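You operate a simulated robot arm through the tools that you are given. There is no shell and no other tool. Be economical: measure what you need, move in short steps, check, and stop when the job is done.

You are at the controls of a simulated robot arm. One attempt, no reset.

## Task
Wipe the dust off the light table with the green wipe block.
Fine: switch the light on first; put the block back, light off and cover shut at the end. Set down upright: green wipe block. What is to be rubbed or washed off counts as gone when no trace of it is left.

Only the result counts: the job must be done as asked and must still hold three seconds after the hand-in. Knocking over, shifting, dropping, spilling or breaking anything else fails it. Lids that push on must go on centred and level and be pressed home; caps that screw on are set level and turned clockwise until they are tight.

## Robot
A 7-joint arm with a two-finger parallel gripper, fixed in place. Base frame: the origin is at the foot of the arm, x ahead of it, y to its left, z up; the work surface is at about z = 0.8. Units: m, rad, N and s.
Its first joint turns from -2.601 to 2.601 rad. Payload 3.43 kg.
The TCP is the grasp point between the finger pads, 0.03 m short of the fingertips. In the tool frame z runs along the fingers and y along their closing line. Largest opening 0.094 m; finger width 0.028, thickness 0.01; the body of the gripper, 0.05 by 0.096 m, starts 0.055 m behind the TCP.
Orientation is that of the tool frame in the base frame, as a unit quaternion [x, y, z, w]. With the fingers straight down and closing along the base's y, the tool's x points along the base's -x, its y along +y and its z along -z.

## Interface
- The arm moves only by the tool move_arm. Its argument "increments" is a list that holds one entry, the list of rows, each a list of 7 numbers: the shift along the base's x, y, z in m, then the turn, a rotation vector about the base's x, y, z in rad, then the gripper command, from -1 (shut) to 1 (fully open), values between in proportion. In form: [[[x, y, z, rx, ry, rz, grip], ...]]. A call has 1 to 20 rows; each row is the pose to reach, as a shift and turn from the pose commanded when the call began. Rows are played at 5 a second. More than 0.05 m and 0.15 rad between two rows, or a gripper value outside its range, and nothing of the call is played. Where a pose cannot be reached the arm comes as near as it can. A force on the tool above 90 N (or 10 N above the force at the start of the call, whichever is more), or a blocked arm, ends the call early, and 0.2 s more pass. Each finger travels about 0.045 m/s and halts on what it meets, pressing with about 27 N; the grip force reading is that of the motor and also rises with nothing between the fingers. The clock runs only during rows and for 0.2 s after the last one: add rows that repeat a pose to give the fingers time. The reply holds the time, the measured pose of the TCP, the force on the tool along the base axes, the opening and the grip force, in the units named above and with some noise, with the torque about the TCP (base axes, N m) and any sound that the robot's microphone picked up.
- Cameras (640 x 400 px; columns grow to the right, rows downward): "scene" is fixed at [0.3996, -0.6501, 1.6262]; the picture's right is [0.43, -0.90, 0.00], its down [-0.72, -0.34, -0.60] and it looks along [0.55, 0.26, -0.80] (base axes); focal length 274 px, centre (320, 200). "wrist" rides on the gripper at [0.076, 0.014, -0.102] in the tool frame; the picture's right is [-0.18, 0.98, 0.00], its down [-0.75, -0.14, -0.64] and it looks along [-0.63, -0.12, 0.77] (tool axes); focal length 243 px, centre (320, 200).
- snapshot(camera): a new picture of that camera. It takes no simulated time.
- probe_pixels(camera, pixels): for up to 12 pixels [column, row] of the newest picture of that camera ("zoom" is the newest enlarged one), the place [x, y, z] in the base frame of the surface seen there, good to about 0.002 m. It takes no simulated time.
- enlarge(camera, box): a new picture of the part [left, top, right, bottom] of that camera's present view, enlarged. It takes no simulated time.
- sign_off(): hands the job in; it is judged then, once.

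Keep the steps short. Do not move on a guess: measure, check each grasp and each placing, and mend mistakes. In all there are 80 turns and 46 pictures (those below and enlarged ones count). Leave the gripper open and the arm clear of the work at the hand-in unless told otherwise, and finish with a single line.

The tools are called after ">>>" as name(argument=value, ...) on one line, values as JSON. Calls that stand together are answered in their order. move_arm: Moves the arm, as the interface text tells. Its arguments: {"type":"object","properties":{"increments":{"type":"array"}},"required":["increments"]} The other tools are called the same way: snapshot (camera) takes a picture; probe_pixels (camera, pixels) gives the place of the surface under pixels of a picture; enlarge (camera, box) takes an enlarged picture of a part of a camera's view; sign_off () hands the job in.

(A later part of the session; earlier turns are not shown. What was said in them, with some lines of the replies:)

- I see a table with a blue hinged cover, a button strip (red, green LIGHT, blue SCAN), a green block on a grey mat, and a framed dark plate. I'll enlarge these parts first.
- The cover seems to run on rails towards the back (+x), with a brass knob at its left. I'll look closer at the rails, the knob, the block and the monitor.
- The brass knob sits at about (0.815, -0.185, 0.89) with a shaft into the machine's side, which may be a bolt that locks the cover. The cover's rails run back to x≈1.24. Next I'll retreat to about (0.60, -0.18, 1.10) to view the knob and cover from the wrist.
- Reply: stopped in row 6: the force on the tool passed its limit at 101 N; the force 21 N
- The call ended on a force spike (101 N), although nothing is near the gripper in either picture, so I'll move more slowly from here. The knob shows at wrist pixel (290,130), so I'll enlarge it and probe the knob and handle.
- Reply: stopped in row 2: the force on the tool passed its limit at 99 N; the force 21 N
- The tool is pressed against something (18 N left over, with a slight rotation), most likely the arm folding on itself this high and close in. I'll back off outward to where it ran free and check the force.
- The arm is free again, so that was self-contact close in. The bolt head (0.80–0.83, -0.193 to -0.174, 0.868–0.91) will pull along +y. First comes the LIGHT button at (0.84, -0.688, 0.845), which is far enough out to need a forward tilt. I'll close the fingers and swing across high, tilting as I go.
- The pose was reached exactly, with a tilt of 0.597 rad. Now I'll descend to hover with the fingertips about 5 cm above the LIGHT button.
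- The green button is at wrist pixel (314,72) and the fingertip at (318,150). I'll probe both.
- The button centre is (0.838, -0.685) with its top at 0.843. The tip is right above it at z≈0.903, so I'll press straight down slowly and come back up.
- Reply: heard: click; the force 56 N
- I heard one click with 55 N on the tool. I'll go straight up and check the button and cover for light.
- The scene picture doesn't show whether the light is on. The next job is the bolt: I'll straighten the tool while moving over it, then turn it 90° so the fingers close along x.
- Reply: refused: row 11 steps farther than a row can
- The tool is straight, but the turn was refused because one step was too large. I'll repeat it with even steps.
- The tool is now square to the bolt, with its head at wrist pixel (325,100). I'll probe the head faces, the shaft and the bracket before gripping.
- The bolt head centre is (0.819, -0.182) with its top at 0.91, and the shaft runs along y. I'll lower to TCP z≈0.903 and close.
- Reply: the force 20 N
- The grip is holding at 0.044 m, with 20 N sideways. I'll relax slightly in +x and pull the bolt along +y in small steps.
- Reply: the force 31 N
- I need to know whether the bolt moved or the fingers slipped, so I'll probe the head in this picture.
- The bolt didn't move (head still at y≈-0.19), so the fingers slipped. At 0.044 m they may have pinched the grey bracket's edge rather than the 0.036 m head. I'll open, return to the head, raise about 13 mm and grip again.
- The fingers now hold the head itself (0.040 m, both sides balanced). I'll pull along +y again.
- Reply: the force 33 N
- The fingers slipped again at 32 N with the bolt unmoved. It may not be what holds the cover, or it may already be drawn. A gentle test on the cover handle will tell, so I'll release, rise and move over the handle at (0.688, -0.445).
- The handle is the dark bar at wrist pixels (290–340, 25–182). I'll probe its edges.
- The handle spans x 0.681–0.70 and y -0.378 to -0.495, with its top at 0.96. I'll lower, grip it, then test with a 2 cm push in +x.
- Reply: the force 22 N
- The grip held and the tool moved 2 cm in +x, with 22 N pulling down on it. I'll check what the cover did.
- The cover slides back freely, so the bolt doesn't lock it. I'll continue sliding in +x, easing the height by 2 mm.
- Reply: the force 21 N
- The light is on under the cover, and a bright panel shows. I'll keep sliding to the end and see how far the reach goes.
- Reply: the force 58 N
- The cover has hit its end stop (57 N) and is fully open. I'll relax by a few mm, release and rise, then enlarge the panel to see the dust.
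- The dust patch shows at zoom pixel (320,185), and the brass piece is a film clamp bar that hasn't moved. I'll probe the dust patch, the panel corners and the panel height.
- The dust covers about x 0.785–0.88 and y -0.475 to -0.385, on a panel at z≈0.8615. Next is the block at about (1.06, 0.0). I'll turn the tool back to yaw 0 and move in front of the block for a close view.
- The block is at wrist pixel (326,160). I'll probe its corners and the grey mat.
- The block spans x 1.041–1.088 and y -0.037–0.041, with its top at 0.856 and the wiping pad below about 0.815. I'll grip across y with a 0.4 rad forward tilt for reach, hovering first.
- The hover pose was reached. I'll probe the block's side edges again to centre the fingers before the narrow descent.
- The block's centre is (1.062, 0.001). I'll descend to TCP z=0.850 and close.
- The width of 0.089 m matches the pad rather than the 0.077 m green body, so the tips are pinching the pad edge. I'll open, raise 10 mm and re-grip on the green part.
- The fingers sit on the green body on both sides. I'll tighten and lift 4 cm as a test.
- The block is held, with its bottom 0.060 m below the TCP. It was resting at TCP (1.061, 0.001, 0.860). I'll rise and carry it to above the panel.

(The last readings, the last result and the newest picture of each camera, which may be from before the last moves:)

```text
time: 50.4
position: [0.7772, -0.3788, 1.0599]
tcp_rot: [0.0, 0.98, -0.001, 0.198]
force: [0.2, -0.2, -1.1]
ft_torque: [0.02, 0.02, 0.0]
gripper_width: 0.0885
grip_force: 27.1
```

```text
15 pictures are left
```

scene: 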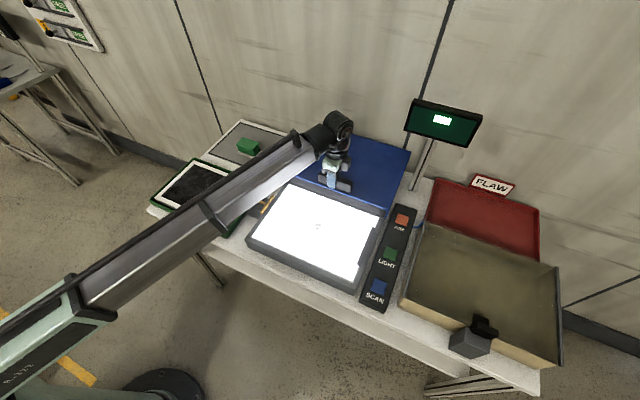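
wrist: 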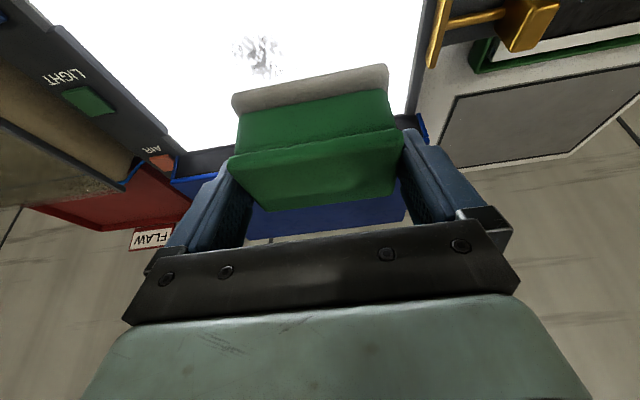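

The dust shows at wrist pixel (260,55), beyond the block. I'll lower the block onto the panel at about (0.76, -0.37), looking for light contact near TCP z=0.9215.

>>> move_arm(increments=[[[-0.01, 0.005, -0.04, 0, 0, 0, -1], [-0.017, 0.009, -0.08, 0, 0, 0, -1], [-0.017, 0.009, -0.115, 0, 0, 0, -1], [-0.017, 0.009, -0.13, 0, 0, 0, -1], [-0.017, 0.009, -0.135, 0, 0, 0, -1], [-0.017, 0.009, -0.138, 0, 0, 0, -1], [-0.017, 0.009, -0.14, 0, 0, 0, -1], [-0.017, 0.009, -0.14, 0, 0, 0, -1]]])

```text
time: 52.2
position: [0.7605, -0.369, 0.9197]
tcp_rot: [0.0, 0.98, -0.001, 0.198]
force: [-0.5, -0.7, -0.5]
ft_torque: [-0.05, -0.01, 0.01]
gripper_width: 0.0886
grip_force: 27.4
```

There's no contact yet at 0.9197. I'll go lower in 1.5 mm steps.

>>> move_arm(increments=[[[0, 0, -0.0015, 0, 0, 0, -1], [0, 0, -0.003, 0, 0, 0, -1], [0, 0, -0.0045, 0, 0, 0, -1], [0, 0, -0.0045, 0, 0, 0, -1]]])

```text
time: 53.2
position: [0.759, -0.3688, 0.9176]
tcp_rot: [0.001, 0.98, -0.002, 0.199]
force: [-1.4, -2.1, 37.8]
ft_torque: [-0.02, 0.3, 0.01]
gripper_width: 0.0886
grip_force: 26.7
```

Contact is firm at 38 N. I'll ease off 1 mm and wipe back and forth along x across the dust area.

>>> move_arm(increments=[[[0.03, 0, 0.001, 0, 0, 0, -1], [0.06, 0, 0.001, 0, 0, 0, -1], [0.09, 0, 0.001, 0, 0, 0, -1], [0.115, 0, 0.001, 0, 0, 0, -1], [0.135, -0.005, 0.001, 0, 0, 0, -1], [0.135, -0.03, 0.001, 0, 0, 0, -1], [0.105, -0.03, 0.001, 0, 0, 0, -1], [0.075, -0.03, 0.001, 0, 0, 0, -1], [0.045, -0.03, 0.001, 0, 0, 0, -1], [0.01, -0.03, 0.001, 0, 0, 0, -1], [0.0, -0.06, 0.001, 0, 0, 0, -1], [0.03, -0.06, 0.001, 0, 0, 0, -1], [0.06, -0.06, 0.001, 0, 0, 0, -1], [0.09, -0.06, 0.001, 0, 0, 0, -1], [0.115, -0.06, 0.001, 0, 0, 0, -1], [0.135, -0.065, 0.001, 0, 0, 0, -1], [0.135, -0.09, 0.001, 0, 0, 0, -1]]])

```text
time: 56.8
position: [0.8962, -0.4591, 0.9162]
tcp_rot: [0.0, 0.98, -0.001, 0.199]
force: [1.7, 4.1, 4.7]
ft_torque: [-0.02, -0.04, 0.0]
gripper_width: 0.0886
grip_force: 26.9
```

That stroke ran cleanly, but the force is only 5 N here. I'll press 1.5 mm deeper and continue over the remaining lanes, then back through the middle.

>>> move_arm(increments=[[[0, 0, -0.0015, 0, 0, 0, -1], [-0.03, 0, -0.0015, 0, 0, 0, -1], [-0.06, 0, -0.0015, 0, 0, 0, -1], [-0.09, 0, -0.0015, 0, 0, 0, -1], [-0.125, 0, -0.0015, 0, 0, 0, -1], [-0.135, -0.03, -0.0015, 0, 0, 0, -1], [-0.105, -0.03, -0.0015, 0, 0, 0, -1], [-0.075, -0.03, -0.0015, 0, 0, 0, -1], [-0.04, -0.03, -0.0015, 0, 0, 0, -1], [-0.005, -0.03, -0.0015, 0, 0, 0, -1], [0, 0, -0.0015, 0, 0, 0, -1], [-0.01, 0.03, -0.0015, 0, 0, 0, -1], [-0.045, 0.03, -0.0015, 0, 0, 0, -1], [-0.08, 0.03, -0.0015, 0, 0, 0, -1], [-0.11, 0.03, -0.0015, 0, 0, 0, -1], [-0.125, 0.055, -0.0015, 0, 0, 0, -1], [-0.085, 0.06, -0.0015, 0, 0, 0, -1], [-0.045, 0.06, -0.0015, 0, 0, 0, -1], [-0.005, 0.06, -0.0015, 0, 0, 0, -1]]])

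```text
time: 60.8
position: [0.8892, -0.3995, 0.915]
tcp_rot: [0.002, 0.98, -0.003, 0.198]
force: [-9.6, -0.4, 15.7]
ft_torque: [0.12, 0.5, 0.1]
gripper_width: 0.0887
grip_force: 26.9
```

Pressure was good throughout. I'll lift the block away toward +y and inspect the panel.

>>> move_arm(increments=[[[-0.005, 0, 0.02, 0, 0, 0, -1], [-0.01, 0.01, 0.06, 0, 0, 0, -1], [-0.01, 0.02, 0.1, 0, 0, 0, -1], [-0.01, 0.04, 0.14, 0, 0, 0, -1], [0.0, 0.08, 0.145, 0, 0, 0, -1], [0.02, 0.12, 0.145, 0, 0, 0, -1], [0.04, 0.16, 0.145, 0, 0, 0, -1], [0.06, 0.2, 0.145, 0, 0, 0, -1], [0.08, 0.24, 0.145, 0, 0, 0, -1], [0.1, 0.28, 0.145, 0, 0, 0, -1], [0.1, 0.28, 0.145, 0, 0, 0, -1]]])

>>> enlarge(camera="scene", box=[246, 165, 386, 285])

```text
time: 63.2
position: [0.9889, -0.1196, 1.0599]
tcp_rot: [0.001, 0.98, -0.001, 0.198]
force: [0.0, 0.6, 0.3]
ft_torque: [0.01, -0.04, 0.01]
gripper_width: 0.0884
grip_force: 26.7
```

```text
3.33 times, centred on (316, 225) of scene
```

zoom: 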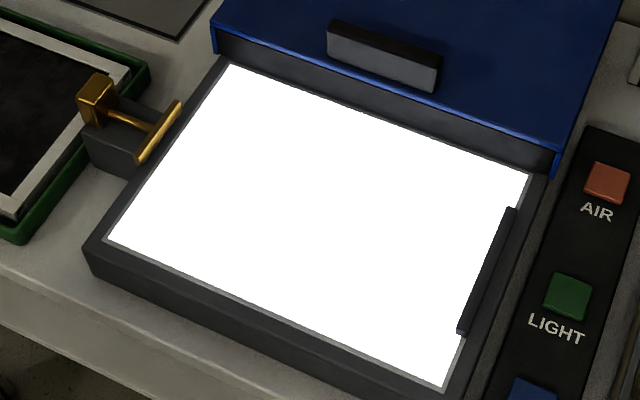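

It looks clean. One closer enlargement over the former dust area will rule out faint traces.

>>> enlarge(camera="scene", box=[288, 190, 344, 225])

```text
11.43 times, centred on (316, 208) of scene
```

zoom: 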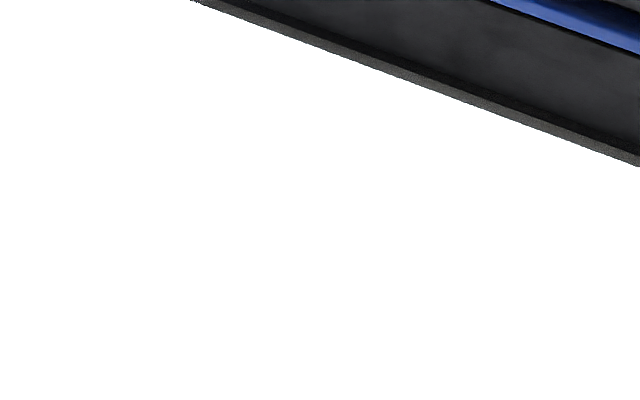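

That crop only covered the upper half, since the dust spanned about rows 210–236. I'll check the lower half too.

>>> enlarge(camera="scene", box=[284, 205, 348, 245])

>>> move_arm(increments=[[[0.02, 0.03, 0, 0, 0, 0, -1], [0.04, 0.06, 0, 0, 0, 0, -1], [0.06, 0.09, 0, 0, 0, 0, -1], [0.0725, 0.12, 0, 0, 0, 0, -1], [0.0725, 0.12, -0.04, 0, 0, 0, -1], [0.0725, 0.12, -0.08, 0, 0, 0, -1], [0.0725, 0.12, -0.12, 0, 0, 0, -1], [0.0725, 0.12, -0.16, 0, 0, 0, -1], [0.0725, 0.12, -0.18, 0, 0, 0, -1], [0.0725, 0.12, -0.18, 0, 0, 0, -1]]])

```text
10.00 times, centred on (316, 225) of scene
```

zoom: 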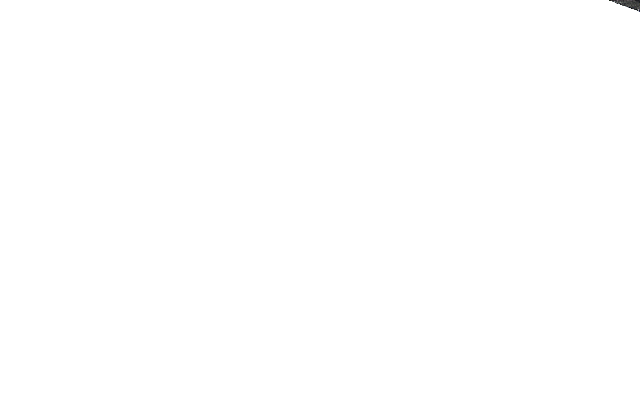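

```text
time: 65.4
position: [1.0632, -0.0001, 0.8794]
tcp_rot: [0.001, 0.98, -0.002, 0.197]
force: [-1.1, -0.6, -1.6]
ft_torque: [0.0, 0.02, -0.01]
gripper_width: 0.0886
grip_force: 27.2
```

There are no traces left. The block is 2 cm above its place, so I'll lower it in small steps until it touches.

>>> move_arm(increments=[[[-0.0015, 0.001, -0.01, 0, 0, 0, -1], [-0.0015, 0.001, -0.016, 0, 0, 0, -1], [-0.0015, 0.001, -0.019, 0, 0, 0, -1], [-0.0015, 0.001, -0.021, 0, 0, 0, -1], [-0.0015, 0.001, -0.0225, 0, 0, 0, -1], [-0.0015, 0.001, -0.0225, 0, 0, 0, -1]]])

```text
time: 66.8
position: [1.0624, 0.0016, 0.8573]
tcp_rot: [0.0, 0.98, -0.002, 0.198]
force: [1.0, 0.3, -0.7]
ft_torque: [0.0, 0.0, 0.0]
gripper_width: 0.0886
grip_force: 26.9
```

There's no contact yet at 0.857, so I'll go on in 1 mm steps.

>>> move_arm(increments=[[[0, 0, -0.001, 0, 0, 0, -1], [0, 0, -0.002, 0, 0, 0, -1], [0, 0, -0.003, 0, 0, 0, -1], [0, 0, -0.003, 0, 0, 0, -1]]])

```text
time: 67.8
position: [1.0626, 0.0023, 0.8551]
tcp_rot: [0.001, 0.98, -0.003, 0.199]
force: [-0.1, 0.3, 8.5]
ft_torque: [0.1, 0.08, 0.01]
gripper_width: 0.0887
grip_force: 27.0
```

Contact at 8.5 N. I'll open the fingers, rise straight up and check the block.

>>> move_arm(increments=[[[0, 0, 0, 0, 0, 0, 0.5], [0, 0, 0, 0, 0, 0, 1], [0, -0.001, 0, 0, 0, 0, 1], [0, -0.001, 0, 0, 0, 0, 1], [0, -0.001, 0.02, 0, 0, 0, 1], [0, -0.001, 0.05, 0, 0, 0, 1], [0, -0.001, 0.09, 0, 0, 0, 1], [-0.01, -0.001, 0.13, 0, 0, 0, 1], [-0.03, -0.001, 0.17, 0, 0, 0, 1], [-0.05, -0.001, 0.2, 0, 0, 0, 1], [-0.05, -0.001, 0.2, 0, 0, 0, 1]]])

>>> snapshot(camera="wrist")

```text
time: 70.2
position: [1.0102, -0.0006, 1.0547]
tcp_rot: [0.001, 0.98, -0.002, 0.198]
force: [0.2, -0.3, -0.2]
ft_torque: [-0.02, 0.01, 0.02]
gripper_width: 0.0938
grip_force: 0.1
```

```text
11 pictures are left
```

wrist: 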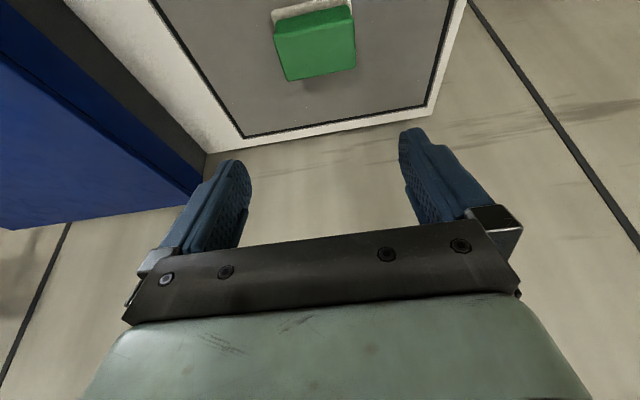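

The block stands upright on its mat. Now I'll close the fingers, swing to the LIGHT button with the same 0.6 rad tilt, and hover.

>>> probe_pixels(camera="wrist", pixels=[[278, 42], [350, 22], [288, 76], [354, 65]])

>>> move_arm(increments=[[[-0.02, -0.03, 0.01, 0, 0, 0, 0.5], [-0.04, -0.065, 0.02, 0, 0, 0, 0], [-0.06, -0.1, 0.02, 0, -0.01, 0, -0.5], [-0.08, -0.135, 0.02, 0, -0.02, 0, -1], [-0.1, -0.175, 0.02, 0, -0.03, 0, -1], [-0.115, -0.215, 0.02, 0, -0.04, 0, -1], [-0.13, -0.255, 0.02, 0, -0.05, 0, -1], [-0.145, -0.295, 0.02, 0, -0.06, 0, -1], [-0.16, -0.335, 0.02, 0, -0.08, 0, -1], [-0.17, -0.375, 0.02, 0, -0.1, 0, -1], [-0.175, -0.415, 0.02, 0, -0.12, 0, -1], [-0.18, -0.455, 0.02, 0, -0.14, 0, -1], [-0.185, -0.495, 0.02, 0, -0.16, 0, -1], [-0.187, -0.535, 0.02, 0, -0.18, 0, -1], [-0.188, -0.575, 0.02, 0, -0.2, 0, -1], [-0.188, -0.615, 0.01, 0, -0.2, 0, -1], [-0.188, -0.65, 0, 0, -0.2, 0, -1], [-0.188, -0.687, -0.02, 0, -0.2, 0, -1], [-0.188, -0.687, -0.06, 0, -0.2, 0, -1], [-0.188, -0.687, -0.1, 0, -0.2, 0, -1]]])

```text
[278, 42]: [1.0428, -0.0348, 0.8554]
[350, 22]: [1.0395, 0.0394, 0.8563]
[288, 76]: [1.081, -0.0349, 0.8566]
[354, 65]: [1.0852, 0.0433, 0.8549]
```

```text
time: 74.4
position: [0.8227, -0.686, 0.9545]
tcp_rot: [0.001, 0.956, -0.002, 0.295]
force: [0.7, 0.4, -0.4]
ft_torque: [-0.03, 0.02, -0.05]
gripper_width: 0.0
grip_force: 27.1
```

The block is back in its place and level. The tip is above the button, so I'll press down to the same commanded depth (z≈0.861) and come back up.

>>> move_arm(increments=[[[0, -0.002, -0.03, 0, 0, 0, -1], [0, -0.002, -0.06, 0, 0, 0, -1], [0, -0.002, -0.08, 0, 0, 0, -1], [0, -0.002, -0.087, 0, 0, 0, -1], [0, -0.002, -0.09, 0, 0, 0, -1], [0, -0.002, -0.093, 0, 0, 0, -1]]])

>>> move_arm(increments=[[[0, 0, 0.02, 0, 0, 0, -1], [0, 0, 0.06, 0, 0, 0, -1], [0, 0, 0.1, 0, 0, 0, -1], [0, 0, 0.14, 0, 0, 0, -1], [0, 0.03, 0.17, 0, 0.03, 0, -1], [0.01, 0.065, 0.17, 0, 0.1, 0, 0], [0.02, 0.1, 0.17, 0, 0.18, 0, 0.3], [0.03, 0.135, 0.17, 0, 0.26, 0, 0.6], [0.04, 0.17, 0.17, 0, 0.34, 0, 0.6], [0.05, 0.2, 0.17, 0, 0.42, 0, 0.6], [0.06, 0.225, 0.17, 0, 0.5, 0, 0.6], [0.07, 0.245, 0.17, 0, 0.58, 0, 0.6], [0.07, 0.25, 0.17, 0, 0.6, 0, 0.6], [0.07, 0.25, 0.17, 0, 0.6, 0, 0.6]]])

>>> snapshot(camera="scene")

```text
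time: 75.8
position: [0.8235, -0.6883, 0.8667]
tcp_rot: [0.003, 0.954, -0.005, 0.299]
force: [-1.9, -1.9, 56.8]
ft_torque: [-0.07, -0.26, 0.51]
gripper_width: 0.0002
grip_force: 27.0
heard: click
```

```text
time: 78.8
position: [0.8933, -0.4388, 1.0314]
tcp_rot: [0.0, 1.0, -0.002, -0.001]
force: [-0.3, -0.7, 0.5]
ft_torque: [0.0, -0.02, 0.0]
gripper_width: 0.0752
grip_force: 0.1
```

```text
10 pictures are left
```

scene: 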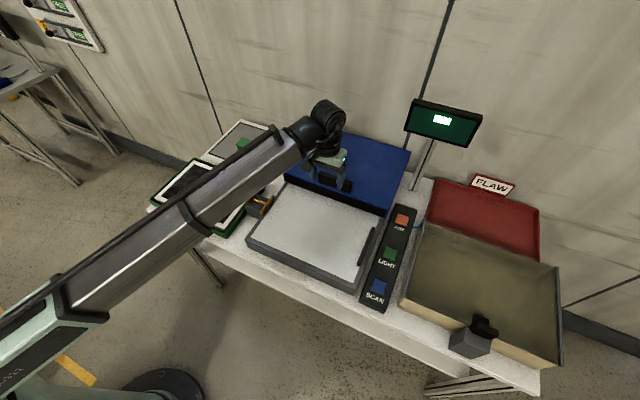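

The light is off and the panel looks uniformly clean. Next I'll turn the tool by -90° and go above the handle at (0.9595, -0.437).

>>> move_arm(increments=[[[0.005, 0, 0, 0, 0, -0.13, 0.6], [0.01, 0, 0, 0, 0, -0.26, 0.6], [0.015, 0, 0, 0, 0, -0.39, 0.6], [0.02, 0, 0, 0, 0, -0.52, 0.6], [0.025, 0, 0, 0, 0, -0.65, 0.6], [0.03, 0, 0, 0, 0, -0.78, 0.6], [0.035, 0, 0, 0, 0, -0.91, 0.6], [0.04, 0, 0, 0, 0, -1.04, 0.6], [0.045, 0, 0, 0, 0, -1.17, 0.6], [0.05, 0, 0, 0, 0, -1.3, 0.6], [0.058, 0.001, 0, 0, 0, -1.43, 0.6], [0.066, 0.002, 0, 0, 0, -1.568, 0.6], [0.066, 0.002, 0, 0, 0, -1.568, 0.6]]])

>>> snapshot(camera="wrist")

```text
time: 81.6
position: [0.9581, -0.4371, 1.0306]
tcp_rot: [0.707, 0.707, -0.001, -0.002]
force: [1.7, 0.3, -1.0]
ft_torque: [0.02, -0.02, 0.01]
gripper_width: 0.0752
grip_force: 0.0
```

```text
9 pictures are left
```

wrist: 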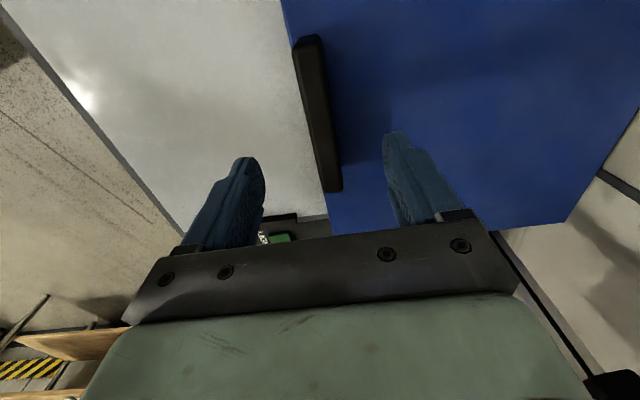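

The handle is in view at (315,110). I'll probe its edges.

>>> probe_pixels(camera="wrist", pixels=[[298, 50], [318, 42], [306, 90], [320, 90], [322, 160], [338, 160], [331, 186]])

```text
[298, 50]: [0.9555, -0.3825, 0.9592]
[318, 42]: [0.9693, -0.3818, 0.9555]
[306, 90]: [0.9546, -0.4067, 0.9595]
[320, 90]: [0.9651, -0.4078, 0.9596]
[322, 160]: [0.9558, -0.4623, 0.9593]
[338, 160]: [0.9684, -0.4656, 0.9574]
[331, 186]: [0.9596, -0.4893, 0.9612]
```

The handle's centre is x≈0.961. I'll lower and grip it, then slide the cover forward 10 cm in the first stretch.

>>> move_arm(increments=[[[0.003, 0, -0.03, 0, 0, 0, 0.6], [0.003, 0, -0.06, 0, 0, 0, 0.6], [0.003, 0, -0.0745, 0, 0, 0, 0.4], [0.003, 0, -0.0745, 0, 0, 0, 0], [0.003, 0, -0.0745, 0, 0, 0, -0.4], [0.003, 0, -0.0745, 0, 0, 0, -1], [0.003, 0, -0.0745, 0, 0, 0, -1], [0.003, 0, -0.0745, 0, 0, 0, -1]]])

>>> move_arm(increments=[[[-0.01, 0, 0, 0, 0, 0, -1], [-0.025, 0, 0, 0, 0, 0, -1], [-0.04, 0, 0, 0, 0, 0, -1], [-0.055, 0, 0, 0, 0, 0, -1], [-0.07, 0, 0, 0, 0, 0, -1], [-0.085, 0, 0, 0, 0, 0, -1], [-0.1, 0, 0, 0, 0, 0, -1]]])

```text
time: 83.4
position: [0.9593, -0.4362, 0.9577]
tcp_rot: [0.707, 0.708, -0.002, -0.004]
force: [-26.9, 3.1, -8.5]
ft_torque: [-0.4, -0.29, -0.16]
gripper_width: 0.0246
grip_force: 45.1
```

```text
time: 85.0
position: [0.8604, -0.4364, 0.9575]
tcp_rot: [0.706, 0.708, 0.0, -0.002]
force: [-2.0, 0.0, 4.4]
ft_torque: [-0.5, -0.22, -0.26]
gripper_width: 0.0247
grip_force: 45.4
```

It slides smoothly. The handle sat at TCP x=0.690 when shut, so I'll slide the remaining 0.17 m, with a touch extra against the stop.

>>> move_arm(increments=[[[-0.015, 0, 0, 0, 0, 0, -1], [-0.03, 0, 0, 0, 0, 0, -1], [-0.045, 0, 0, 0, 0, 0, -1], [-0.06, 0, 0, 0, 0, 0, -1], [-0.075, 0, 0, 0, 0, 0, -1], [-0.09, 0, 0, 0, 0, 0, -1], [-0.105, 0, 0, 0, 0, 0, -1], [-0.12, 0, 0, 0, 0, 0, -1], [-0.135, 0, 0, 0, 0, 0, -1], [-0.15, 0, 0, 0, 0, 0, -1], [-0.16, 0, 0, 0, 0, 0, -1], [-0.166, 0, 0, 0, 0, 0, -1], [-0.17, 0, 0, 0, 0, 0, -1], [-0.173, 0, 0, 0, 0, 0, -1], [-0.173, 0, 0, 0, 0, 0, -1]]])

```text
time: 88.2
position: [0.6902, -0.4358, 0.9572]
tcp_rot: [0.707, 0.707, 0.0, -0.001]
force: [8.8, 3.2, 16.3]
ft_torque: [0.91, -0.09, -0.36]
gripper_width: 0.0241
grip_force: 45.2
```

It's at 0.690 with the force rising to 9 N. I'll nudge 4 mm further to confirm the stop.

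>>> move_arm(increments=[[[-0.002, 0, 0, 0, 0, 0, -1], [-0.004, 0, 0, 0, 0, 0, -1], [-0.004, 0, 0, 0, 0, 0, -1]]])

```text
time: 89.0
position: [0.6905, -0.4366, 0.9563]
tcp_rot: [0.705, 0.709, 0.002, 0.002]
force: [49.2, 3.0, 23.3]
ft_torque: [0.5, 0.02, -0.55]
gripper_width: 0.0244
grip_force: 45.0
```

The hard stop is reached at 49 N with no further travel, so the cover is shut. I'll ease back, open, rise straight up and clear the work.

>>> move_arm(increments=[[[0.004, 0, -0.001, 0, 0, 0, -1], [0.004, 0, -0.001, 0, 0, 0, -0.3], [0.004, 0, -0.001, 0, 0, 0, 0.4], [0.004, 0, -0.001, 0, 0, 0, 1], [0.004, 0, -0.001, 0, 0, 0, 1], [0.004, 0, 0.03, 0, 0, 0, 1], [0.01, 0, 0.07, 0, 0, 0, 1], [0.03, 0.03, 0.1, 0, 0, 0, 1], [0.06, 0.06, 0.12, 0, 0, 0, 1], [0.09, 0.09, 0.13, 0, 0, 0, 1], [0.11, 0.12, 0.14, 0, 0, 0, 1], [0.12, 0.16, 0.14, 0, 0, 0, 1], [0.13, 0.2, 0.14, 0, 0, 0, 1], [0.14, 0.24, 0.14, 0, 0, 0, 1], [0.15, 0.28, 0.14, 0, 0, 0, 1], [0.16, 0.32, 0.15, 0, 0, 0, 1], [0.17, 0.35, 0.15, 0, 0, 0, 1], [0.17, 0.35, 0.15, 0, 0, 0, 1]]])

>>> snapshot(camera="scene")

```text
time: 92.8
position: [0.8555, -0.0863, 1.1074]
tcp_rot: [0.707, 0.707, -0.001, -0.002]
force: [0.1, -0.2, 0.2]
ft_torque: [0.0, 0.04, -0.02]
gripper_width: 0.0938
grip_force: 0.0
```

```text
8 pictures are left
```

scene: 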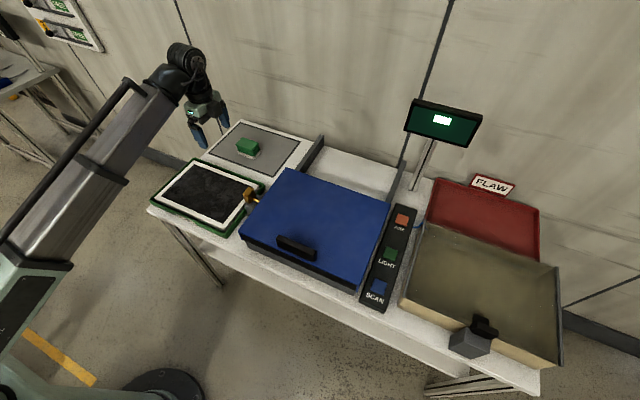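

The cover is shut exactly as at the start, the light is off, and the block is upright in its place. The clamp and trays haven't moved, and the gripper is open and clear. I'm handing in.

>>> sign_off()

```text
The job is handed in.
```

The dust is wiped off the light table with no trace showing when enlarged; the block is back upright on its mat, the light is off and the cover is shut.
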